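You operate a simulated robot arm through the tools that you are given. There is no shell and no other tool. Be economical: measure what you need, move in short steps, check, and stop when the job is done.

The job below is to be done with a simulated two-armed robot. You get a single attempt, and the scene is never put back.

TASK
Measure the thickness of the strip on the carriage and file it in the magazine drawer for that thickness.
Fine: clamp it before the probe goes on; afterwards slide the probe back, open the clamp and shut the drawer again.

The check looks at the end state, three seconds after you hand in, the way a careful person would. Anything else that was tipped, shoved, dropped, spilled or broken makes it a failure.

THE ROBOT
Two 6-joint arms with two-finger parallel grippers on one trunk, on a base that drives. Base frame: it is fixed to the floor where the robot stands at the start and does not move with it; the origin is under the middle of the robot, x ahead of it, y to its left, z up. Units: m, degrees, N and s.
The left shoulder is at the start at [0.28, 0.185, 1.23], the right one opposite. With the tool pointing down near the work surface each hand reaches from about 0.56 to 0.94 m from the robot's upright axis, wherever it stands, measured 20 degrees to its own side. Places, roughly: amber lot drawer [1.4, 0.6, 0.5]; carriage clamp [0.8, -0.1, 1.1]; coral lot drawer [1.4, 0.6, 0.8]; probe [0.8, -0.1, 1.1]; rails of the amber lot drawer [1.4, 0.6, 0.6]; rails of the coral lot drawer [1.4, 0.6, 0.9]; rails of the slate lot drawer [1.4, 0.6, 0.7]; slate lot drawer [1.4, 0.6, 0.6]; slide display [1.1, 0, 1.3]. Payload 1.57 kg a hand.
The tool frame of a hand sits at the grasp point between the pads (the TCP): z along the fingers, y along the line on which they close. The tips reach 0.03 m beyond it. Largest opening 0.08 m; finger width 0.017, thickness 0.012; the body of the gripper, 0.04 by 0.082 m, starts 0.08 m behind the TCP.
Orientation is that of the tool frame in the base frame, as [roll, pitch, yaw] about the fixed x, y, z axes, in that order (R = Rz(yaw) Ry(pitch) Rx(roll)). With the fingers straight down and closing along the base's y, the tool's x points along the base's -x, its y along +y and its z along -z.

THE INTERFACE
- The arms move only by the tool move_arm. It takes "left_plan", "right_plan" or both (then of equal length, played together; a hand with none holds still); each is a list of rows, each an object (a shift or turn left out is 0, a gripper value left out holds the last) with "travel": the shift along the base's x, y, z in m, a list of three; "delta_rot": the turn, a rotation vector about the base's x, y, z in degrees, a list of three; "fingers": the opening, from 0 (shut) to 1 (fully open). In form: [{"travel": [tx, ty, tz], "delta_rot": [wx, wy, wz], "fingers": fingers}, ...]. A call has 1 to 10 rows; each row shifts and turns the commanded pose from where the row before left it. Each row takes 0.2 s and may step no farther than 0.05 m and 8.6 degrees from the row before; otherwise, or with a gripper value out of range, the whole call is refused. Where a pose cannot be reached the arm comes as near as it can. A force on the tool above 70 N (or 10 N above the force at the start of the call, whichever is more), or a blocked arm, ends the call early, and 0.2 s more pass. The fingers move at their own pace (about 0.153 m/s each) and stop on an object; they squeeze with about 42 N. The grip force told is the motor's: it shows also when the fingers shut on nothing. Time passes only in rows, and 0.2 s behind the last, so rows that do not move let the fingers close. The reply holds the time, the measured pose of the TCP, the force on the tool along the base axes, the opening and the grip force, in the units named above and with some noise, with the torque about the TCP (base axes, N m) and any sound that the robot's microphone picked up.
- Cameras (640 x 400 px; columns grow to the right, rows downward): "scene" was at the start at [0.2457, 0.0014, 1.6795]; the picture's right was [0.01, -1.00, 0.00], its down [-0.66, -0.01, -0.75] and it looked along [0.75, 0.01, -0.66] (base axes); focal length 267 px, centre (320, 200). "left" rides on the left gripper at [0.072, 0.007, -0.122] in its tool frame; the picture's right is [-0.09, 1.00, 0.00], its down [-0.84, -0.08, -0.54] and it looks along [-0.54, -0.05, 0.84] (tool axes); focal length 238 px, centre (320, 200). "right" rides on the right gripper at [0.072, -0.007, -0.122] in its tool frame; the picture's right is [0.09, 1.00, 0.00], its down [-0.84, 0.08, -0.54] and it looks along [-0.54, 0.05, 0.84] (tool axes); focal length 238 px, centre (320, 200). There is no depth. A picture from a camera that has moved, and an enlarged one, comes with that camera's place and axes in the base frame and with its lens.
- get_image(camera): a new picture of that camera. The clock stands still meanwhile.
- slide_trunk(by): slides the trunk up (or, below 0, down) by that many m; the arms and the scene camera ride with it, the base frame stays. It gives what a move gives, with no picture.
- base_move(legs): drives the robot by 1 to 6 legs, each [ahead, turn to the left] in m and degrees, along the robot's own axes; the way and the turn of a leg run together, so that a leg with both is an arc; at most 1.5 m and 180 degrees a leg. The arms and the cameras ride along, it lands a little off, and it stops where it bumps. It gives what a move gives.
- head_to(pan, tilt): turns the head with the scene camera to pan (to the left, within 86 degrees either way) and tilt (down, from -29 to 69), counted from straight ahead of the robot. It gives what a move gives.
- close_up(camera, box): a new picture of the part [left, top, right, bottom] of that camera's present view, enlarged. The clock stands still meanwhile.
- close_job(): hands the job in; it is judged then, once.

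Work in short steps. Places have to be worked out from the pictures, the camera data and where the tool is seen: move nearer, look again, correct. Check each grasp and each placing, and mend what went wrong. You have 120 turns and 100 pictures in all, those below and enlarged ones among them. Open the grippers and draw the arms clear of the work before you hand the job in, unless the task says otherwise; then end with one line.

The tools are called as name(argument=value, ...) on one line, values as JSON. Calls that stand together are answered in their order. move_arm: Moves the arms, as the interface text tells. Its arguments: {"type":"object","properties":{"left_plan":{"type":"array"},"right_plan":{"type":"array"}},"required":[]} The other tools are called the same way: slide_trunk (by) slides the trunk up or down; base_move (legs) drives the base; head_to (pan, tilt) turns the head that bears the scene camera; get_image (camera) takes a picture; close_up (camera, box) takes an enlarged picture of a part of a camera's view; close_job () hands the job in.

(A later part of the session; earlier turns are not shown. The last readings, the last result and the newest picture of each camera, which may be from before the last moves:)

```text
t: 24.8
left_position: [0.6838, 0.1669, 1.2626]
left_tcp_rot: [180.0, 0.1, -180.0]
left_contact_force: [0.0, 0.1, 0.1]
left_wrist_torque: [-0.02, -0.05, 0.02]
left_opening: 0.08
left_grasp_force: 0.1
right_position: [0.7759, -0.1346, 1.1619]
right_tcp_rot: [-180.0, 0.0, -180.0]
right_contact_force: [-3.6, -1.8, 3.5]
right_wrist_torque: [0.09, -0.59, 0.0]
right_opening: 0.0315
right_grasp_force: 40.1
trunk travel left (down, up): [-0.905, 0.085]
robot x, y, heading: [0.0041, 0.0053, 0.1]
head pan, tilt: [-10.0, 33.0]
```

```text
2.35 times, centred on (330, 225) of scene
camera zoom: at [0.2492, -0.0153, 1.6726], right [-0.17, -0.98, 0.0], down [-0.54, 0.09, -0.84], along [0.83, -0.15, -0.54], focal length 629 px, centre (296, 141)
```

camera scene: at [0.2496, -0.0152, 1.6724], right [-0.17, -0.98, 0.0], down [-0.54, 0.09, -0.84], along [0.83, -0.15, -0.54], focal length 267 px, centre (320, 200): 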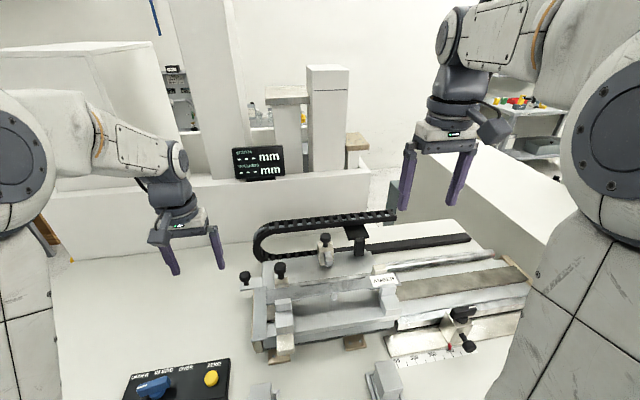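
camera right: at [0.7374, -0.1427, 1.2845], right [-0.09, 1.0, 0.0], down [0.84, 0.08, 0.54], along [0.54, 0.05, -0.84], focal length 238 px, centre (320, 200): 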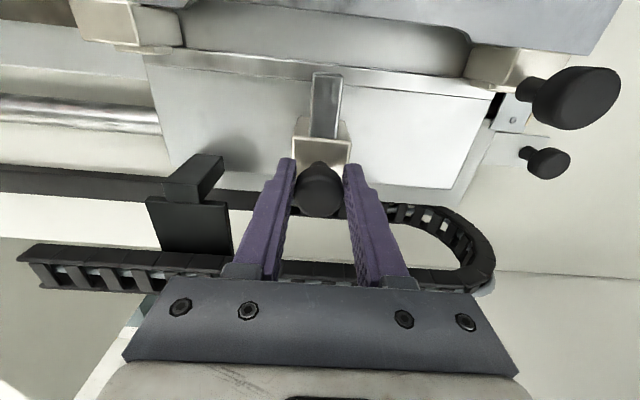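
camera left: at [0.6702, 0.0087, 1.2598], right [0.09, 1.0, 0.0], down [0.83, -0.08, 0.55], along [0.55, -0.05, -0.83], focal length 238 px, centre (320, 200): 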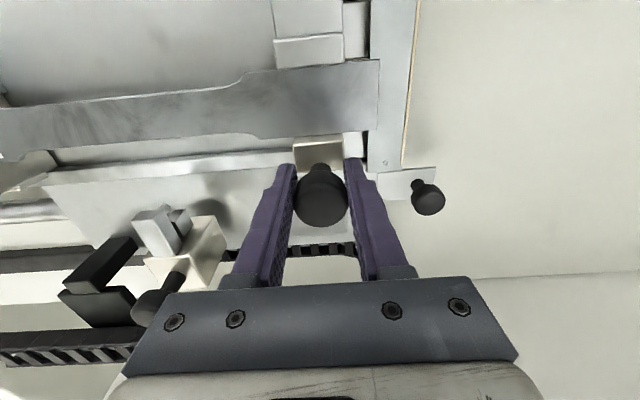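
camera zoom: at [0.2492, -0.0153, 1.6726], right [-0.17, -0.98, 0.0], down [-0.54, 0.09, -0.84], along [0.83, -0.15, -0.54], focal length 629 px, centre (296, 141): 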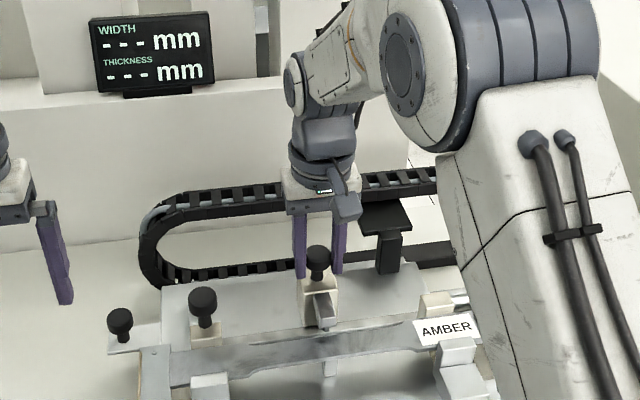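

move_arm(right_plan=[{"travel": [-0.006, 0, 0]}, {"travel": [-0.006, 0, 0]}])

close_up(camera="scene", box=[220, 140, 440, 310])

get_image(camera="right")

```text
t: 25.4
left_position: [0.6834, 0.1672, 1.2629]
left_tcp_rot: [-180.0, 0.2, -179.9]
left_contact_force: [0.3, -1.2, 0.6]
left_wrist_torque: [0.0, -0.01, 0.02]
left_opening: 0.08
left_grasp_force: 0.0
right_position: [0.7635, -0.1348, 1.1614]
right_tcp_rot: [-180.0, 0.0, 180.0]
right_contact_force: [-4.7, -1.1, 0.2]
right_wrist_torque: [-0.01, -0.58, -0.03]
right_opening: 0.0314
right_grasp_force: 40.6
trunk travel left (down, up): [-0.905, 0.085]
robot x, y, heading: [0.0006, 0.0014, 0.2]
head pan, tilt: [-10.0, 33.0]
```

```text
2.35 times, centred on (330, 225) of scene
camera zoom: at [0.2493, -0.0153, 1.6724], right [-0.17, -0.98, 0.0], down [-0.54, 0.09, -0.84], along [0.83, -0.15, -0.54], focal length 629 px, centre (296, 141)
```

zoom: 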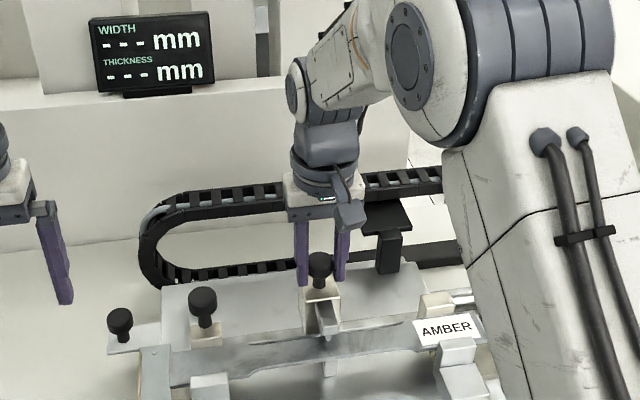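

```text
61 pictures are left
camera right: at [0.6926, -0.1425, 1.2846], right [-0.09, 1.0, 0.0], down [0.84, 0.08, 0.54], along [0.54, 0.05, -0.84], focal length 238 px, centre (320, 200)
```

right: 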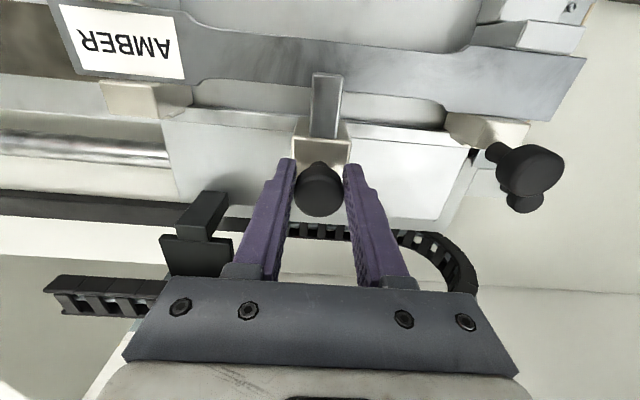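

The finger is just reaching above the strip's rear edge. Another 2 cm or so.

move_arm(right_plan=[{"travel": [-0.005, 0, 0]}, {"travel": [-0.005, 0, 0]}, {"travel": [-0.005, 0, 0]}])

close_up(camera="scene", box=[220, 140, 440, 310])

close_up(camera="right", box=[180, 0, 500, 220])

```text
t: 26.2
left_position: [0.6853, 0.1675, 1.2615]
left_tcp_rot: [-180.0, 0.1, 180.0]
left_contact_force: [0.8, 0.9, 0.4]
left_wrist_torque: [-0.01, 0.0, 0.0]
left_opening: 0.0799
left_grasp_force: 0.0
right_position: [0.7509, -0.1362, 1.1623]
right_tcp_rot: [180.0, 0.2, -179.9]
right_contact_force: [14.8, 0.1, -5.7]
right_wrist_torque: [0.0, -0.28, 0.0]
right_opening: 0.0303
right_grasp_force: 39.8
trunk travel left (down, up): [-0.905, 0.085]
robot x, y, heading: [0.0025, -0.002, -0.1]
head pan, tilt: [-10.0, 33.0]
```

```text
2.35 times, centred on (330, 225) of scene
camera zoom: at [0.251, -0.0152, 1.6722], right [-0.17, -0.98, 0.0], down [-0.54, 0.09, -0.84], along [0.83, -0.15, -0.55], focal length 629 px, centre (296, 141)
```

zoom: 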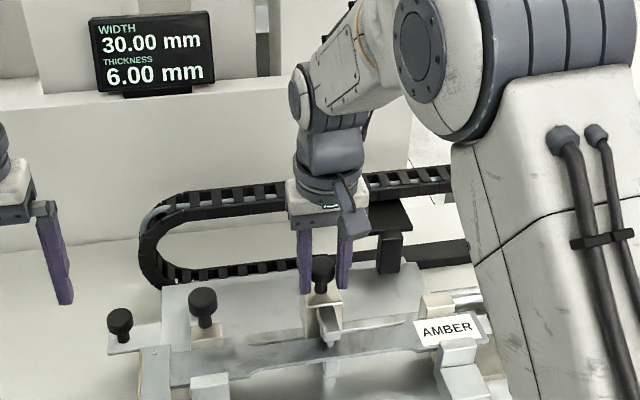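

```text
1.82 times, centred on (340, 110) of right
camera zoom: at [0.6789, -0.1426, 1.2854], right [-0.09, 1.0, 0.0], down [0.83, 0.08, 0.55], along [0.54, 0.05, -0.84], focal length 433 px, centre (284, 364)
```

zoom: 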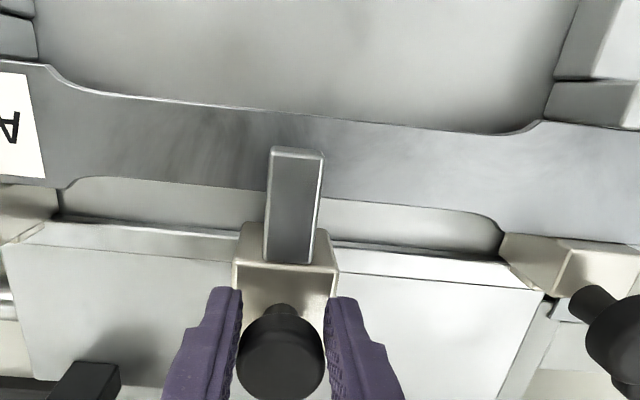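

The display reads. I enlarge it to be certain of the thickness.

close_up(camera="scene", box=[245, 140, 300, 176])

```text
11.11 times, centred on (272, 158) of scene
camera zoom: at [0.251, -0.0152, 1.6722], right [-0.17, -0.98, 0.0], down [-0.54, 0.09, -0.84], along [0.83, -0.15, -0.55], focal length 2970 px, centre (848, 667)
```

zoom: 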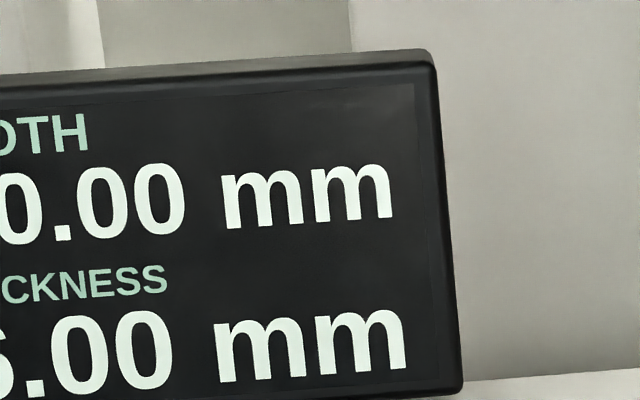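

close_up(camera="scene", box=[232, 150, 262, 180])

```text
13.33 times, centred on (247, 165) of scene
camera zoom: at [0.251, -0.0152, 1.6722], right [-0.17, -0.98, 0.0], down [-0.54, 0.09, -0.84], along [0.83, -0.15, -0.55], focal length 3563 px, centre (1293, 667)
```

zoom: 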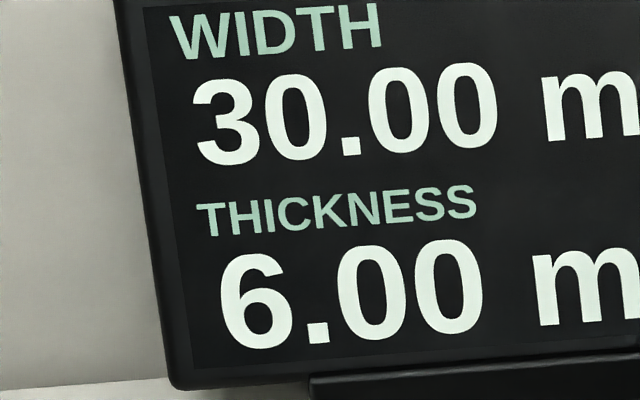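

Thickness is 6.00 mm. Now slide the probe back to its original place (TCP x≈0.827).

move_arm(right_plan=[{"travel": [0.008, 0, 0]}, {"travel": [0.01, 0, 0]}, {"travel": [0.01, 0, 0]}, {"travel": [0.01, 0, 0]}, {"travel": [0.01, 0, 0]}, {"travel": [0.01, 0, 0]}, {"travel": [0.01, 0, 0]}, {"travel": [0.009, 0, 0]}])

```text
t: 28.0
left_position: [0.6818, 0.1666, 1.2637]
left_tcp_rot: [-179.9, 0.1, -180.0]
left_contact_force: [-0.2, 0.2, 0.7]
left_wrist_torque: [0.01, -0.03, -0.02]
left_opening: 0.0799
left_grasp_force: 0.1
right_position: [0.811, -0.1346, 1.1564]
right_tcp_rot: [-180.0, -2.9, -180.0]
right_contact_force: [-18.5, 1.9, 7.1]
right_wrist_torque: [-0.06, 0.17, 0.03]
right_opening: 0.0
right_grasp_force: 21.5
trunk travel left (down, up): [-0.905, 0.085]
robot x, y, heading: [-0.0017, 0.0041, 0.1]
head pan, tilt: [-10.0, 33.0]
stopped in row 8 (right hand): the force on the tool passed its limit at 72 N (the readings are from after the stop); the commanded pose is now the measured one
```

The grip slipped and the fingers are shut; let me look.

get_image(camera="right")

close_up(camera="scene", box=[220, 140, 440, 310])

```text
56 pictures are left
camera right: at [0.7451, -0.1411, 1.2839], right [-0.09, 1.0, 0.0], down [0.86, 0.08, 0.5], along [0.5, 0.05, -0.87], focal length 238 px, centre (320, 200)
```

right: 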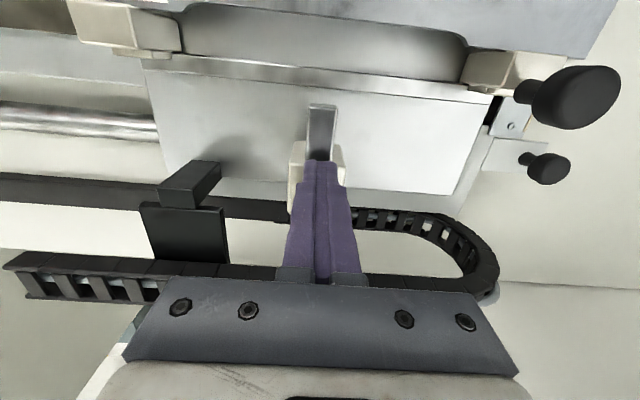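

```text
2.35 times, centred on (330, 225) of scene
camera zoom: at [0.2468, -0.015, 1.6729], right [-0.17, -0.98, 0.0], down [-0.54, 0.09, -0.84], along [0.83, -0.15, -0.54], focal length 629 px, centre (296, 141)
```

zoom: 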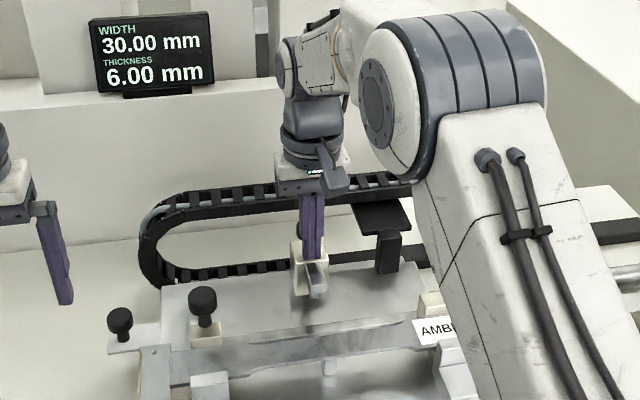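

The fingers slid to the front of the knob and pushed the probe to its rear stop. I back off forward a little, lift, and check.

move_arm(right_plan=[{"travel": [-0.008, 0, 0]}, {"travel": [0, 0, 0.04]}, {"travel": [0, 0, 0.04]}, {"travel": [-0.02, -0.04, 0.02], "fingers": 1.0}, {"travel": [-0.02, -0.04, 0.02]}, {"travel": [-0.03, -0.03, 0.02]}, {"travel": [-0.03, -0.03, 0.02]}])

close_up(camera="scene", box=[220, 140, 440, 310])

```text
t: 29.6
left_position: [0.684, 0.1674, 1.2629]
left_tcp_rot: [180.0, 0.1, 180.0]
left_contact_force: [0.2, 0.5, -0.3]
left_wrist_torque: [-0.01, 0.01, 0.0]
left_opening: 0.08
left_grasp_force: 0.1
right_position: [0.7055, -0.2737, 1.3174]
right_tcp_rot: [179.9, -2.4, -180.0]
right_contact_force: [-0.2, -0.1, 0.2]
right_wrist_torque: [-0.03, 0.01, -0.03]
right_opening: 0.0801
right_grasp_force: 0.0
trunk travel left (down, up): [-0.905, 0.085]
robot x, y, heading: [0.0004, -0.0008, -0.0]
head pan, tilt: [-10.0, 33.0]
```

```text
2.35 times, centred on (330, 225) of scene
camera zoom: at [0.249, -0.0152, 1.6725], right [-0.17, -0.98, 0.0], down [-0.54, 0.09, -0.84], along [0.83, -0.15, -0.54], focal length 629 px, centre (296, 141)
```

zoom: 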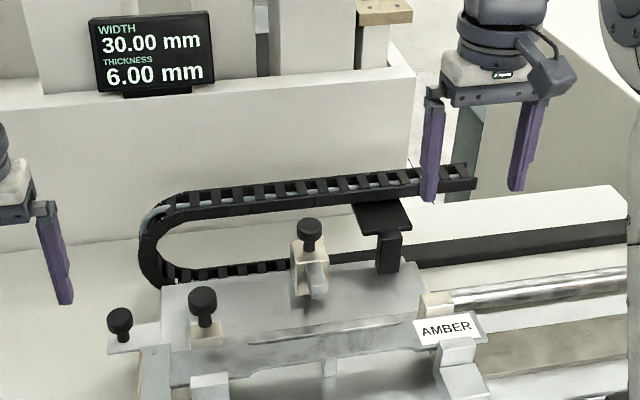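

Probe is back. Now the left hand returns to the clamp knob (x≈0.745) to open it.

move_arm(left_plan=[{"travel": [0.0155, -0.0412, 0]}, {"travel": [0.0155, -0.0412, 0]}, {"travel": [0.0155, -0.0412, 0]}, {"travel": [0.0155, -0.0412, 0]}, {"travel": [0, 0, -0.045]}, {"travel": [0, 0, -0.03]}])

get_image(camera="left")

```text
t: 31.0
left_position: [0.7445, 0.0014, 1.1875]
left_tcp_rot: [-180.0, 0.2, -179.9]
left_contact_force: [-0.1, 0.7, -0.2]
left_wrist_torque: [0.0, -0.02, -0.01]
left_opening: 0.0798
left_grasp_force: 0.1
right_position: [0.7071, -0.272, 1.3169]
right_tcp_rot: [179.9, -2.4, -180.0]
right_contact_force: [0.1, 0.3, -0.1]
right_wrist_torque: [0.0, 0.02, -0.02]
right_opening: 0.0802
right_grasp_force: 0.0
trunk travel left (down, up): [-0.905, 0.085]
robot x, y, heading: [-0.0035, 0.0022, 0.2]
head pan, tilt: [-10.0, 33.0]
```

```text
53 pictures are left
camera left: at [0.6732, 0.0078, 1.3101], right [0.09, 1.0, 0.0], down [0.84, -0.08, 0.54], along [0.54, -0.05, -0.84], focal length 238 px, centre (320, 200)
```

left: 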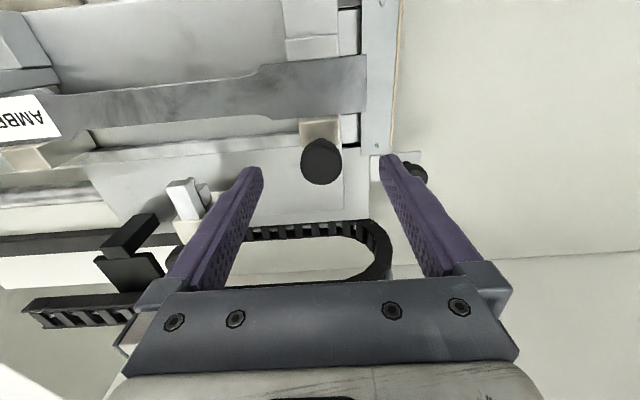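

move_arm(left_plan=[{"travel": [0.006, 0, -0.03]}, {"travel": [0, 0, -0.021]}, {"fingers": 0}, {"fingers": 0}, {"fingers": 0}, {"travel": [0.005, 0, 0]}, {"travel": [0.005, 0, 0]}])

get_image(camera="left")

```text
t: 32.6
left_position: [0.7607, 0.0009, 1.1369]
left_tcp_rot: [180.0, -0.2, -180.0]
left_contact_force: [-9.9, 0.8, 3.0]
left_wrist_torque: [0.02, 1.17, 0.01]
left_opening: 0.031
left_grasp_force: 39.6
right_position: [0.7056, -0.2733, 1.3173]
right_tcp_rot: [180.0, -2.4, 180.0]
right_contact_force: [-0.2, -0.3, 0.5]
right_wrist_torque: [-0.01, 0.0, 0.0]
right_opening: 0.08
right_grasp_force: 0.1
trunk travel left (down, up): [-0.905, 0.085]
robot x, y, heading: [0.0023, -0.0018, 0.0]
head pan, tilt: [-10.0, 33.0]
```

```text
52 pictures are left
camera left: at [0.6883, 0.0082, 1.2585], right [0.09, 1.0, 0.0], down [0.84, -0.08, 0.54], along [0.54, -0.05, -0.84], focal length 238 px, centre (320, 200)
```

left: 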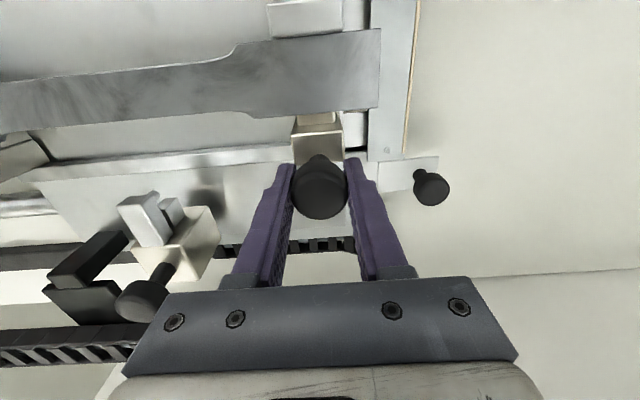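

The clamp opens. Continue to its original place (about 2 cm more), stopping before the rear stop jams the grip.

move_arm(left_plan=[{"travel": [0.005, 0, 0]}, {"travel": [0.005, 0, 0]}, {"travel": [0.004, 0, 0]}, {"travel": [0.004, 0, 0]}])

get_image(camera="left")

```text
t: 33.6
left_position: [0.7805, 0.0014, 1.1368]
left_tcp_rot: [-179.9, 0.3, 179.8]
left_contact_force: [4.3, -3.6, -7.1]
left_wrist_torque: [0.0, -1.15, 0.01]
left_opening: 0.0311
left_grasp_force: 39.9
right_position: [0.7078, -0.2737, 1.3156]
right_tcp_rot: [179.9, -2.3, 180.0]
right_contact_force: [0.0, -0.1, 0.7]
right_wrist_torque: [0.03, 0.01, -0.01]
right_opening: 0.0801
right_grasp_force: 0.1
trunk travel left (down, up): [-0.905, 0.085]
robot x, y, heading: [-0.0009, -0.0027, -0.1]
head pan, tilt: [-10.0, 33.0]
```

```text
51 pictures are left
camera left: at [0.7091, 0.0084, 1.2581], right [0.09, 1.0, 0.0], down [0.83, -0.08, 0.55], along [0.54, -0.05, -0.84], focal length 238 px, centre (320, 200)
```

left: 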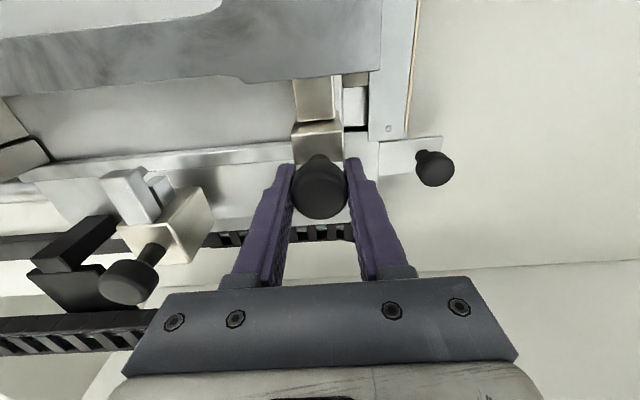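

Clamp is open again. Release the knob, lift and retract both hands to a driving posture, then look to the left for the magazine.

move_arm(left_plan=[{"fingers": 1.0}, {"fingers": 1.0}, {"travel": [0, 0, 0.045]}, {"travel": [0, 0, 0.045]}, {"travel": [-0.035, 0.02, 0.025]}, {"travel": [-0.035, 0.025, 0.025]}, {"travel": [-0.035, 0.025, 0.025]}, {"travel": [-0.035, 0.025, 0.025]}, {"travel": [-0.035, 0.025, 0.025]}, {"travel": [-0.035, 0.025, 0.025]}], right_plan=[{"travel": [-0.02, 0, 0]}, {"travel": [-0.02, 0, 0], "delta_rot": [0, 2.4, 0]}, {"travel": [-0.02, 0, 0]}, {"travel": [-0.02, 0, 0.02]}, {"travel": [-0.02, 0, 0.02]}, {"travel": [-0.02, 0, 0.02]}, {"travel": [-0.02, 0, 0.02]}, {"travel": [0, 0, 0]}, {"travel": [0, 0, 0]}, {"travel": [0, 0, 0]}])

close_up(camera="scene", box=[220, 200, 440, 350])

head_to(pan=60, tilt=30)

get_image(camera="scene")

```text
t: 35.8
left_position: [0.5691, 0.1467, 1.3775]
left_tcp_rot: [-180.0, 0.1, -179.9]
left_contact_force: [-0.5, 0.4, -0.6]
left_wrist_torque: [0.03, 0.02, 0.01]
left_opening: 0.08
left_grasp_force: 0.1
right_position: [0.5675, -0.2746, 1.3961]
right_tcp_rot: [-179.9, -4.8, -180.0]
right_contact_force: [0.2, 0.2, -1.4]
right_wrist_torque: [0.01, -0.03, -0.04]
right_opening: 0.0799
right_grasp_force: 0.0
trunk travel left (down, up): [-0.905, 0.085]
robot x, y, heading: [-0.001, -0.0029, -0.0]
head pan, tilt: [-10.0, 33.0]
```

```text
2.67 times, centred on (330, 275) of scene
camera zoom: at [0.249, -0.0153, 1.6725], right [-0.17, -0.98, 0.0], down [-0.54, 0.09, -0.84], along [0.83, -0.15, -0.54], focal length 713 px, centre (293, 0)
```

zoom: 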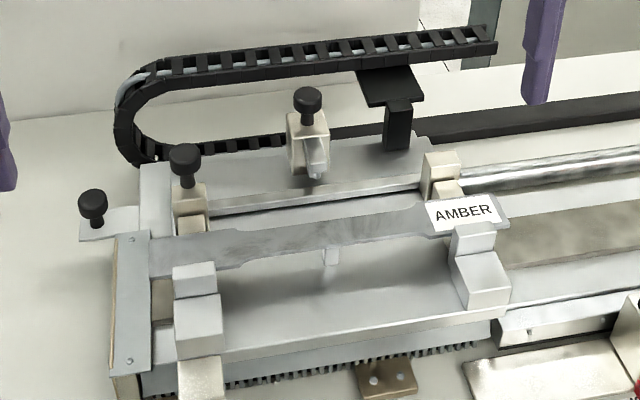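

```text
t: 37.2
left_position: [0.5692, 0.1461, 1.3768]
left_tcp_rot: [-180.0, 0.3, -180.0]
left_contact_force: [-0.4, 0.3, -0.7]
left_wrist_torque: [0.03, 0.02, -0.01]
left_opening: 0.0801
left_grasp_force: 0.1
right_position: [0.5662, -0.2744, 1.3967]
right_tcp_rot: [180.0, -4.8, 180.0]
right_contact_force: [0.7, 0.1, 0.1]
right_wrist_torque: [-0.04, 0.02, 0.02]
right_opening: 0.08
right_grasp_force: 0.1
trunk travel left (down, up): [-0.905, 0.085]
robot x, y, heading: [-0.0043, -0.0004, -0.1]
head pan, tilt: [60.0, 30.0]
```

```text
49 pictures are left
camera scene: at [0.2066, 0.0785, 1.6771], right [0.87, -0.5, 0.0], down [-0.25, -0.43, -0.87], along [0.43, 0.75, -0.5], focal length 267 px, centre (320, 200)
```

scene: 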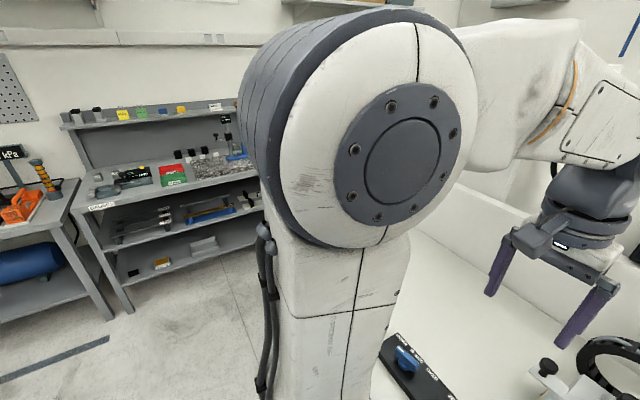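

Clamp and probe are open/back and the strip rests on the supports. There's a free aisle on the left (shelves at y≈1.9), so I'll back off and drive to it, fixing the right hand's tilt first.

move_arm(right_plan=[{"delta_rot": [0, -4.8, 0]}])

base_move(legs=[[-0.5, 0], [0, 65], [1.25, 0], [0, -65]])

head_to(pan=-20, tilt=30)

get_image(camera="scene")

```text
t: 37.6
left_position: [0.5678, 0.1467, 1.3781]
left_tcp_rot: [179.9, 0.0, -179.9]
left_contact_force: [-0.9, 0.4, 0.6]
left_wrist_torque: [0.0, -0.02, 0.02]
left_opening: 0.0802
left_grasp_force: 0.0
right_position: [0.5679, -0.2748, 1.3976]
right_tcp_rot: [-180.0, 0.0, -180.0]
right_contact_force: [-0.3, 0.8, -0.3]
right_wrist_torque: [0.04, -0.02, 0.0]
right_opening: 0.0801
right_grasp_force: 0.0
trunk travel left (down, up): [-0.905, 0.085]
robot x, y, heading: [0.002, -0.0002, 0.1]
head pan, tilt: [60.0, 30.0]
```

```text
t: 52.2
left_position: [0.575, 1.27, 1.3765]
left_tcp_rot: [-180.0, 0.0, 179.8]
left_contact_force: [-0.4, 0.3, 0.0]
left_wrist_torque: [-0.01, -0.02, -0.01]
left_opening: 0.0802
left_grasp_force: 0.0
right_position: [0.5729, 0.8496, 1.3968]
right_tcp_rot: [-180.0, 0.0, 179.8]
right_contact_force: [-0.5, 0.2, -0.6]
right_wrist_torque: [-0.03, 0.01, -0.04]
right_opening: 0.08
right_grasp_force: 0.0
trunk travel left (down, up): [-0.905, 0.085]
robot x, y, heading: [0.0073, 1.1243, -0.5]
head pan, tilt: [60.0, 30.0]
```

```text
t: 53.7
left_position: [0.5768, 1.2696, 1.3776]
left_tcp_rot: [180.0, 0.1, 179.7]
left_contact_force: [0.1, 0.3, -0.3]
left_wrist_torque: [-0.05, -0.02, 0.0]
left_opening: 0.0802
left_grasp_force: 0.0
right_position: [0.5739, 0.8493, 1.3969]
right_tcp_rot: [-180.0, 0.0, 179.8]
right_contact_force: [-0.6, 0.2, 0.0]
right_wrist_torque: [0.02, 0.0, 0.01]
right_opening: 0.0798
right_grasp_force: 0.2
trunk travel left (down, up): [-0.905, 0.085]
robot x, y, heading: [0.0055, 1.1251, -0.3]
head pan, tilt: [-20.0, 30.0]
```

```text
48 pictures are left
camera scene: at [0.2531, 1.0932, 1.6771], right [-0.35, -0.94, 0.0], down [-0.47, 0.17, -0.87], along [0.81, -0.3, -0.5], focal length 267 px, centre (320, 200)
```

scene: 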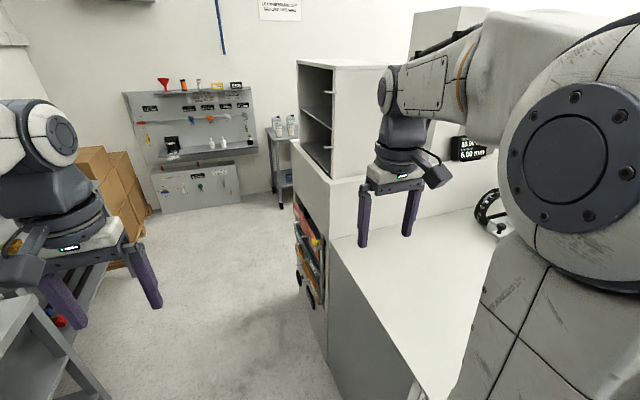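

The magazine is in the bench end, drawers facing the aisle (+y). I drive ahead a bit and look at its front and labels.

base_move(legs=[[0.7, 0], [0, -40]])

head_to(pan=0, tilt=40)

get_image(camera="scene")

```text
t: 58.5
left_position: [1.3004, 1.1359, 1.3783]
left_tcp_rot: [-179.5, 0.1, 166.8]
left_contact_force: [0.2, -0.3, 0.1]
left_wrist_torque: [0.08, -0.05, 0.0]
left_opening: 0.08
left_grasp_force: 0.0
right_position: [1.2198, 0.7511, 1.3974]
right_tcp_rot: [177.9, 1.0, 170.2]
right_contact_force: [12.0, 38.3, -12.6]
right_wrist_torque: [-1.9, -0.53, -0.5]
right_opening: 0.0547
right_grasp_force: 0.0
trunk travel left (down, up): [-0.905, 0.085]
robot x, y, heading: [0.7101, 1.1216, -12.1]
head pan, tilt: [-20.0, 30.0]
stopped in leg 2: the robot was blocked; the commanded pose is now the measured one
```

```text
t: 59.3
left_position: [1.3007, 1.1412, 1.3778]
left_tcp_rot: [-179.8, 0.3, 166.1]
left_contact_force: [0.4, -0.1, -0.3]
left_wrist_torque: [0.01, -0.02, 0.06]
left_opening: 0.08
left_grasp_force: 0.1
right_position: [1.2197, 0.7511, 1.3967]
right_tcp_rot: [178.1, 1.4, 169.8]
right_contact_force: [10.6, 27.4, -2.3]
right_wrist_torque: [-0.08, 0.24, 0.65]
right_opening: 0.053
right_grasp_force: 0.0
trunk travel left (down, up): [-0.905, 0.085]
robot x, y, heading: [0.7112, 1.1181, -12.7]
head pan, tilt: [0.0, 40.0]
```

```text
47 pictures are left
camera scene: at [0.9689, 1.1368, 1.6665], right [-0.22, -0.97, 0.04], down [-0.64, 0.11, -0.76], along [0.74, -0.19, -0.64], focal length 267 px, centre (320, 200)
```

scene: 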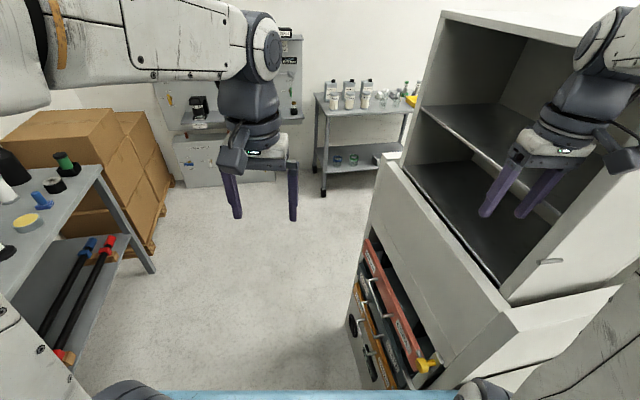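

The right hand bumped the cabinet above the magazine. I turn back immediately, then look for any displacement.

base_move(legs=[[0, 12], [-0.2, 0]])

get_image(camera="scene")

```text
t: 60.0
left_position: [1.3516, 1.1964, 1.3747]
left_tcp_rot: [176.0, 0.5, 173.7]
left_contact_force: [2.0, 1.0, 1.3]
left_wrist_torque: [-0.18, 0.22, 0.03]
left_opening: 0.0801
left_grasp_force: 0.1
right_position: [1.3193, 0.7835, 1.3996]
right_tcp_rot: [178.0, 4.9, 177.1]
right_contact_force: [1.2, 1.7, 1.6]
right_wrist_torque: [-0.25, 0.12, -0.03]
right_opening: 0.08
right_grasp_force: 0.1
trunk travel left (down, up): [-0.905, 0.085]
robot x, y, heading: [0.7722, 1.1141, 2.5]
head pan, tilt: [0.0, 40.0]
stopped in leg 1: the robot was blocked; the commanded pose is now the measured one
```

```text
46 pictures are left
camera scene: at [1.0215, 1.3073, 1.6684], right [0.04, -0.99, 0.11], down [-0.64, -0.11, -0.76], along [0.77, -0.04, -0.64], focal length 267 px, centre (320, 200)
```

scene: 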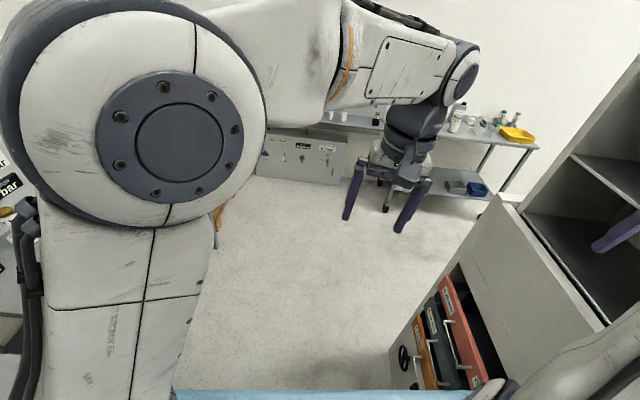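

The readings suggest the robot is rocking a little. I let it settle and look again.

head_to(pan=-30, tilt=50)

get_image(camera="scene")

```text
t: 61.0
left_position: [1.4146, 1.0594, 1.3244]
left_tcp_rot: [169.8, -6.9, 167.6]
left_contact_force: [1.2, 0.8, 1.5]
left_wrist_torque: [-0.15, 0.13, 0.01]
left_opening: 0.08
left_grasp_force: 0.0
right_position: [1.4777, 0.7355, 1.3425]
right_tcp_rot: [170.1, 1.9, -170.1]
right_contact_force: [64.0, 114.8, -10.9]
right_wrist_torque: [-7.67, 4.41, 0.94]
right_opening: 0.0001
right_grasp_force: 0.1
trunk travel left (down, up): [-0.905, 0.085]
robot x, y, heading: [0.8518, 1.1346, 12.3]
head pan, tilt: [-30.0, 50.0]
```

```text
45 pictures are left
camera scene: at [1.0928, 1.1653, 1.6465], right [-0.3, -0.95, 0.01], down [-0.73, 0.22, -0.64], along [0.61, -0.2, -0.77], focal length 267 px, centre (320, 200)
```

scene: 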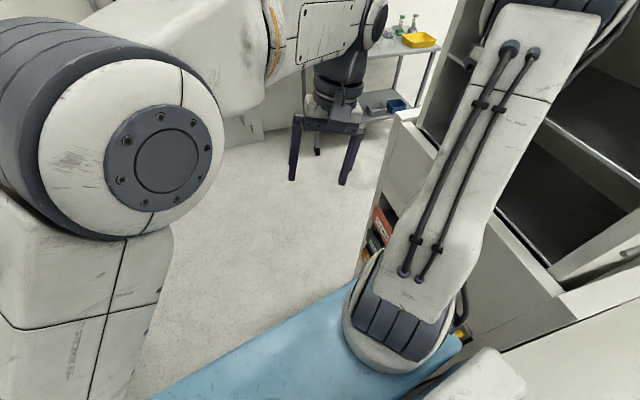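

The right hand is pressed (130 N) against the cabinet side. I draw it off toward +y, up to relieve the contact.

move_arm(right_plan=[{"travel": [-0.01, 0.03, 0.0]}, {"travel": [-0.02, 0.03, 0.0]}, {"travel": [-0.02, 0.03, 0]}, {"travel": [-0.02, 0.03, 0]}])

get_image(camera="scene")

```text
t: 61.3
left_position: [1.407, 1.0292, 1.3416]
left_tcp_rot: [173.0, -2.4, 164.2]
left_contact_force: [20.6, 19.4, 22.4]
left_wrist_torque: [-2.32, 2.11, 0.27]
left_opening: 0.0796
left_grasp_force: 0.1
right_position: [1.4266, 0.7374, 1.3421]
right_tcp_rot: [168.6, 2.0, -173.9]
right_contact_force: [42.7, 79.6, 48.4]
right_wrist_torque: [-6.78, 3.4, 0.53]
right_opening: 0.0
right_grasp_force: 0.2
trunk travel left (down, up): [-0.905, 0.085]
robot x, y, heading: [0.8394, 1.1367, 11.9]
head pan, tilt: [-30.0, 50.0]
stopped in row 1 (left hand): the arm was blocked; the commanded pose is now the measured one
```

```text
44 pictures are left
camera scene: at [1.0739, 1.2055, 1.647], right [-0.3, -0.95, 0.04], down [-0.73, 0.21, -0.65], along [0.61, -0.23, -0.76], focal length 267 px, centre (320, 200)
```

scene: 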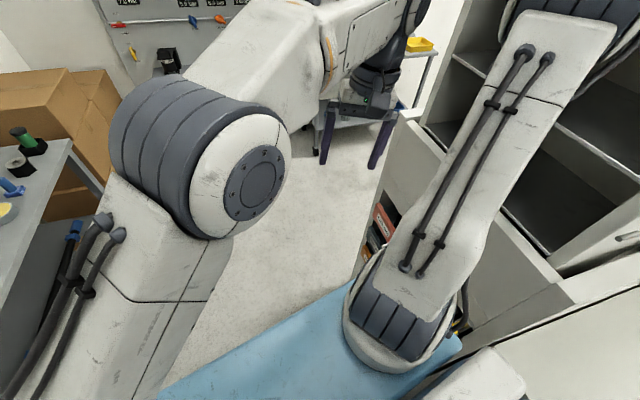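

The right arm's elbow is likely against the cabinet. I back the base away slightly.

base_move(legs=[[-0.2, 0]])

get_image(camera="scene")

```text
t: 62.0
left_position: [1.3532, 1.0781, 1.3062]
left_tcp_rot: [161.6, -11.4, 169.4]
left_contact_force: [-0.7, 1.4, 3.8]
left_wrist_torque: [-0.31, -0.1, 0.0]
left_opening: 0.0801
left_grasp_force: 0.0
right_position: [1.4236, 0.7423, 1.3454]
right_tcp_rot: [163.3, 1.3, -170.6]
right_contact_force: [-42.0, 35.9, 111.2]
right_wrist_torque: [-7.86, -1.94, -1.93]
right_opening: 0.0
right_grasp_force: 0.0
trunk travel left (down, up): [-0.905, 0.085]
robot x, y, heading: [0.856, 1.141, 16.4]
head pan, tilt: [-30.0, 50.0]
stopped in leg 1: the robot was blocked; the commanded pose is now the measured one
```

```text
43 pictures are left
camera scene: at [1.047, 1.2678, 1.6597], right [-0.23, -0.97, 0.05], down [-0.73, 0.13, -0.67], along [0.64, -0.19, -0.74], focal length 267 px, centre (320, 200)
```

scene: 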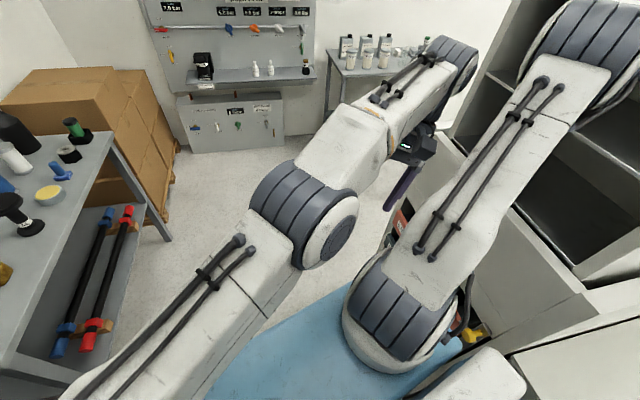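

The hand is still caught. I check from the right-hand camera.

get_image(camera="right")

```text
42 pictures are left
camera right: at [1.3564, 0.6893, 1.4595], right [-0.25, 0.92, 0.29], down [0.83, 0.05, 0.56], along [0.5, 0.38, -0.78], focal length 238 px, centre (320, 200)
```

right: 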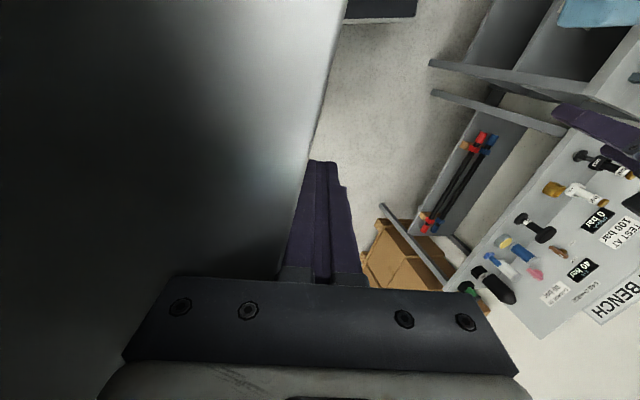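

The right gripper is inside the open shelf compartment over its floor. I lift it slightly and pull it out toward +y.

move_arm(right_plan=[{"travel": [0, 0.01, 0.02]}, {"travel": [0, 0.02, 0.02]}, {"travel": [0, 0.03, 0.01]}, {"travel": [0, 0.03, 0]}])

get_image(camera="right")

get_image(camera="scene")

```text
t: 62.3
left_position: [1.3658, 1.0671, 1.2586]
left_tcp_rot: [160.4, -11.0, 169.5]
left_contact_force: [0.8, -1.6, 0.6]
left_wrist_torque: [0.15, -0.03, -0.06]
left_opening: 0.08
left_grasp_force: 0.1
right_position: [1.4108, 0.757, 1.361]
right_tcp_rot: [150.7, -2.3, -169.3]
right_contact_force: [6.7, 97.2, 188.4]
right_wrist_torque: [-16.27, -3.59, 2.07]
right_opening: 0.0076
right_grasp_force: 0.0
trunk travel left (down, up): [-0.905, 0.085]
robot x, y, heading: [0.8652, 1.141, 19.2]
head pan, tilt: [-30.0, 50.0]
stopped in row 1 (right hand): the force on the tool passed its limit at 154 N (the readings are from after the stop); the commanded pose is now the measured one
```

```text
41 pictures are left
camera right: at [1.3576, 0.6797, 1.4675], right [-0.23, 0.84, 0.49], down [0.88, -0.03, 0.48], along [0.42, 0.54, -0.73], focal length 238 px, centre (320, 200)
```

right: 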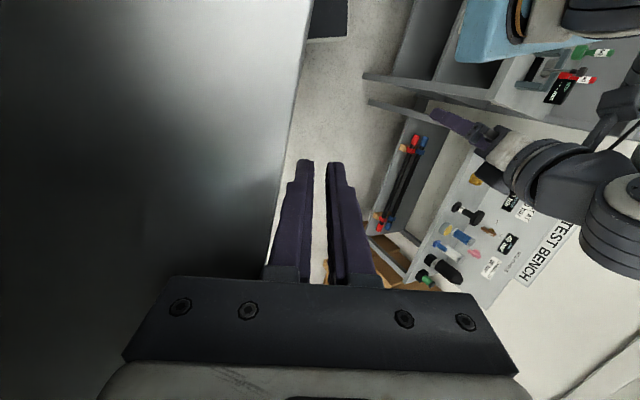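

```text
40 pictures are left
camera scene: at [1.0603, 1.2707, 1.6585], right [-0.19, -0.98, 0.05], down [-0.74, 0.11, -0.67], along [0.65, -0.17, -0.74], focal length 267 px, centre (320, 200)
```

scene: 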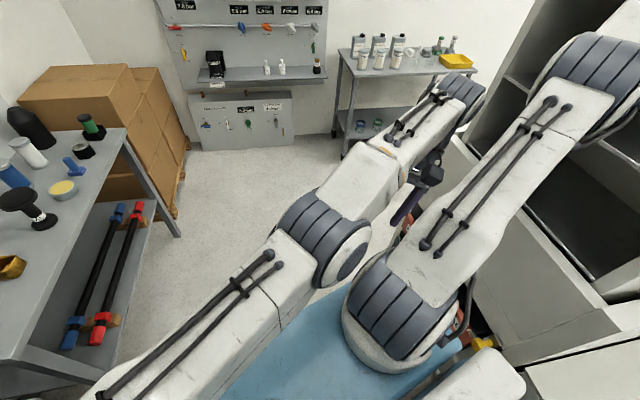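

The environment pushes the hand up and to +y, so I move it that way in small single steps.

move_arm(right_plan=[{"travel": [0, 0.02, 0.04]}, {"travel": [0, 0.02, 0.04]}])

```text
t: 62.6
left_position: [1.378, 1.1085, 1.224]
left_tcp_rot: [158.0, -11.7, 174.1]
left_contact_force: [-1.9, 0.1, -2.0]
left_wrist_torque: [0.18, -0.08, -0.04]
left_opening: 0.08
left_grasp_force: 0.0
right_position: [1.415, 0.7488, 1.3554]
right_tcp_rot: [154.6, -2.8, -171.6]
right_contact_force: [-97.1, 49.0, 178.6]
right_wrist_torque: [-12.61, -8.5, -6.1]
right_opening: 0.0
right_grasp_force: 0.1
trunk travel left (down, up): [-0.905, 0.085]
robot x, y, heading: [0.878, 1.1471, 21.9]
head pan, tilt: [-30.0, 50.0]
stopped in row 1 (right hand): the arm was blocked; the commanded pose is now the measured one
```

Let me give it time to settle and see if the contact relaxes.

head_to(pan=-45, tilt=35)

get_image(camera="scene")

```text
t: 63.4
left_position: [1.3829, 1.1251, 1.2399]
left_tcp_rot: [161.4, -9.3, 175.6]
left_contact_force: [33.5, -0.3, -5.3]
left_wrist_torque: [-0.24, 3.17, 1.15]
left_opening: 0.0799
left_grasp_force: 0.0
right_position: [1.4194, 0.7465, 1.3517]
right_tcp_rot: [157.5, -0.9, -172.4]
right_contact_force: [-51.2, 58.6, 175.3]
right_wrist_torque: [-12.49, -4.92, -3.74]
right_opening: 0.0
right_grasp_force: 0.1
trunk travel left (down, up): [-0.905, 0.085]
robot x, y, heading: [0.8768, 1.1472, 23.0]
head pan, tilt: [-45.0, 35.0]
```

```text
39 pictures are left
camera scene: at [1.0528, 1.2862, 1.6813], right [-0.37, -0.93, 0.05], down [-0.51, 0.16, -0.85], along [0.78, -0.34, -0.53], focal length 267 px, centre (320, 200)
```

scene: 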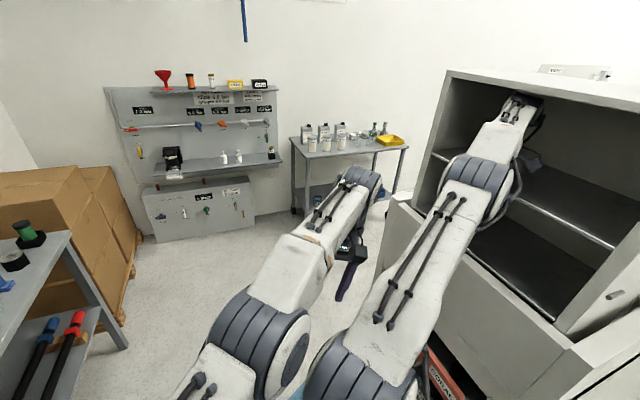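

The right wrist is inside the cabinet opening with fingertips pressed onto its shelf. Raising the trunk should take the load off.

slide_trunk(by=0.06)

```text
t: 63.7
left_position: [1.3862, 1.1863, 1.2119]
left_tcp_rot: [155.2, -14.1, -178.6]
left_contact_force: [0.5, -1.4, -2.3]
left_wrist_torque: [0.16, 0.1, 0.0]
left_opening: 0.0801
left_grasp_force: 0.0
right_position: [1.4236, 0.7532, 1.3476]
right_tcp_rot: [160.8, -0.4, -175.4]
right_contact_force: [-130.8, 60.3, 170.6]
right_wrist_torque: [-14.12, -11.89, -8.17]
right_opening: 0.015
right_grasp_force: 0.0
trunk travel left (down, up): [-0.908, 0.082]
robot x, y, heading: [0.89, 1.1549, 26.7]
head pan, tilt: [-45.0, 35.0]
stopped: the arm was blocked; the commanded pose is now the measured one
```

Still blocked; the robot naturally rotates left away from the cabinet, so I help it by turning left.

base_move(legs=[[0.0, 25]])

get_image(camera="scene")

```text
t: 64.9
left_position: [1.3679, 1.1838, 1.1674]
left_tcp_rot: [154.0, -12.5, -170.5]
left_contact_force: [0.6, -0.1, 0.0]
left_wrist_torque: [-0.01, 0.03, 0.04]
left_opening: 0.08
left_grasp_force: 0.1
right_position: [1.503, 0.8011, 1.273]
right_tcp_rot: [156.7, 1.0, -165.1]
right_contact_force: [-0.3, 0.0, -0.8]
right_wrist_torque: [-0.01, -0.04, 0.02]
right_opening: 0.0801
right_grasp_force: 0.0
trunk travel left (down, up): [-0.908, 0.082]
robot x, y, heading: [0.8566, 1.1577, 30.0]
head pan, tilt: [-45.0, 35.0]
stopped in leg 1: the robot was blocked; the commanded pose is now the measured one
```

```text
38 pictures are left
camera scene: at [1.0397, 1.293, 1.684], right [-0.26, -0.96, 0.04], down [-0.53, 0.11, -0.84], along [0.81, -0.24, -0.54], focal length 267 px, centre (320, 200)
```

scene: 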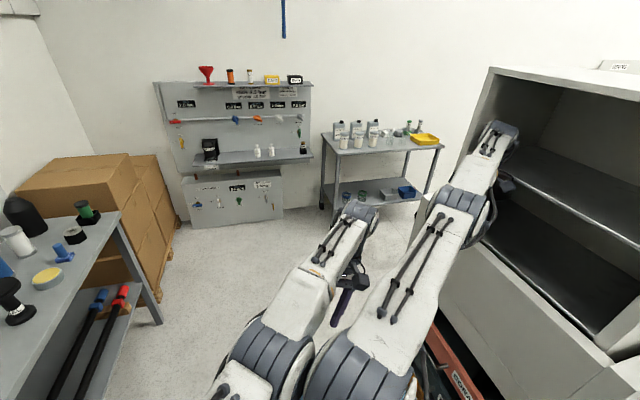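

Freed: right force is zero. I draw the right hand out toward +y and −x, and lift the left hand.

move_arm(right_plan=[{"travel": [0, 0.03, 0]}, {"travel": [0, 0.03, 0]}, {"travel": [0, 0.03, 0]}, {"travel": [0, 0.03, 0]}], left_plan=[{"travel": [0, 0.03, 0.03]}, {"travel": [0, 0.03, 0.03]}, {"travel": [0, 0.03, 0.03]}, {"travel": [0, 0.03, 0.03]}])

get_image(camera="scene")

```text
t: 65.3
left_position: [1.3654, 1.1963, 1.1591]
left_tcp_rot: [152.3, -12.8, -170.6]
left_contact_force: [0.0, -0.3, 0.7]
left_wrist_torque: [-0.03, -0.04, 0.03]
left_opening: 0.0802
left_grasp_force: 0.1
right_position: [1.4971, 0.8219, 1.2664]
right_tcp_rot: [151.9, -0.8, -166.3]
right_contact_force: [-0.8, -1.1, -6.3]
right_wrist_torque: [0.37, 0.0, -0.02]
right_opening: 0.0799
right_grasp_force: 0.0
trunk travel left (down, up): [-0.908, 0.082]
robot x, y, heading: [0.854, 1.1591, 29.8]
head pan, tilt: [-45.0, 35.0]
stopped in row 1 (right hand): the arm was blocked; the commanded pose is now the measured one
```

```text
37 pictures are left
camera scene: at [1.0369, 1.2993, 1.682], right [-0.26, -0.97, 0.04], down [-0.53, 0.11, -0.84], along [0.81, -0.24, -0.54], focal length 267 px, centre (320, 200)
```

scene: 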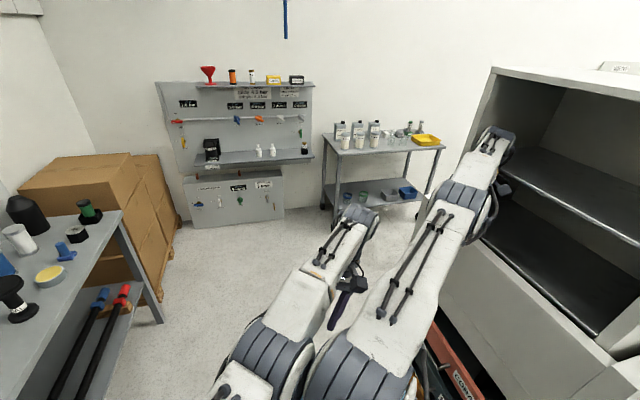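

The arms are crowding each other: the left hand has been dragged across. I move only the left hand back to its own side and up.

move_arm(left_plan=[{"travel": [-0.01, 0.02, 0.02]}, {"travel": [-0.01, 0.035, 0.02]}, {"travel": [-0.01, 0.035, 0.02]}, {"travel": [-0.01, 0.035, 0.02]}, {"travel": [-0.01, 0.035, 0.02]}, {"travel": [-0.01, 0.035, 0.02]}, {"travel": [-0.01, 0.035, 0.02]}])

get_image(camera="scene")

```text
t: 65.6
left_position: [1.3426, 1.2338, 1.1127]
left_tcp_rot: [144.1, -18.7, -168.0]
left_contact_force: [-0.5, -0.3, -0.7]
left_wrist_torque: [-0.01, 0.03, 0.03]
left_opening: 0.08
left_grasp_force: 0.0
right_position: [1.4996, 0.8295, 1.2489]
right_tcp_rot: [152.3, -0.5, -167.2]
right_contact_force: [-0.2, 0.4, -3.4]
right_wrist_torque: [0.22, 0.03, -0.03]
right_opening: 0.08
right_grasp_force: 0.1
trunk travel left (down, up): [-0.908, 0.082]
robot x, y, heading: [0.8549, 1.1646, 30.8]
head pan, tilt: [-45.0, 35.0]
stopped in row 1 (left hand): the arm was blocked; the commanded pose is now the measured one
```

```text
36 pictures are left
camera scene: at [1.0305, 1.3123, 1.6822], right [-0.25, -0.97, 0.04], down [-0.53, 0.1, -0.84], along [0.81, -0.23, -0.54], focal length 267 px, centre (320, 200)
```

scene: 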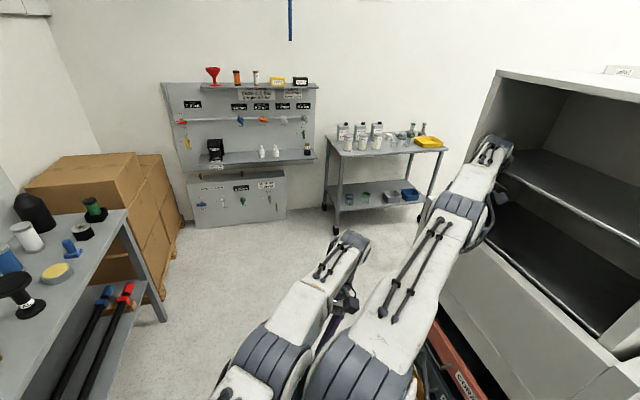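

The left wrist seems to be against the right shoulder; I move it ahead (robot's forward direction) first, then left.

move_arm(left_plan=[{"travel": [0.02, 0.015, 0.0]}, {"travel": [0.03, 0.02, 0.0]}, {"travel": [0.02, 0.03, 0.0]}, {"travel": [0.0, 0.04, 0.02]}, {"travel": [0.0, 0.04, 0.02]}])

get_image(camera="left")

```text
t: 66.1
left_position: [1.3453, 1.2602, 1.0818]
left_tcp_rot: [142.5, -19.1, -168.4]
left_contact_force: [-0.1, -0.2, 0.2]
left_wrist_torque: [0.02, -0.03, -0.02]
left_opening: 0.0801
left_grasp_force: 0.0
left hand out of reach, approached as far as the arm can: row 1, 2
right_position: [1.5055, 0.8374, 1.2287]
right_tcp_rot: [153.2, 0.3, -167.5]
right_contact_force: [-0.7, 1.5, -5.8]
right_wrist_torque: [0.24, 0.03, -0.02]
right_opening: 0.0802
right_grasp_force: 0.0
trunk travel left (down, up): [-0.908, 0.082]
robot x, y, heading: [0.8611, 1.1643, 32.4]
head pan, tilt: [-45.0, 35.0]
stopped in row 2 (left hand): the arm was blocked; the commanded pose is now the measured one
```

```text
35 pictures are left
camera left: at [1.3253, 1.1867, 1.1994], right [0.12, 0.83, 0.54], down [0.98, -0.2, 0.09], along [0.18, 0.52, -0.84], focal length 238 px, centre (320, 200)
```

left: 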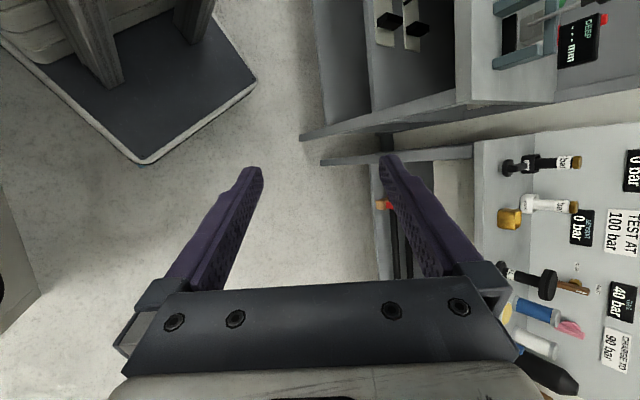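

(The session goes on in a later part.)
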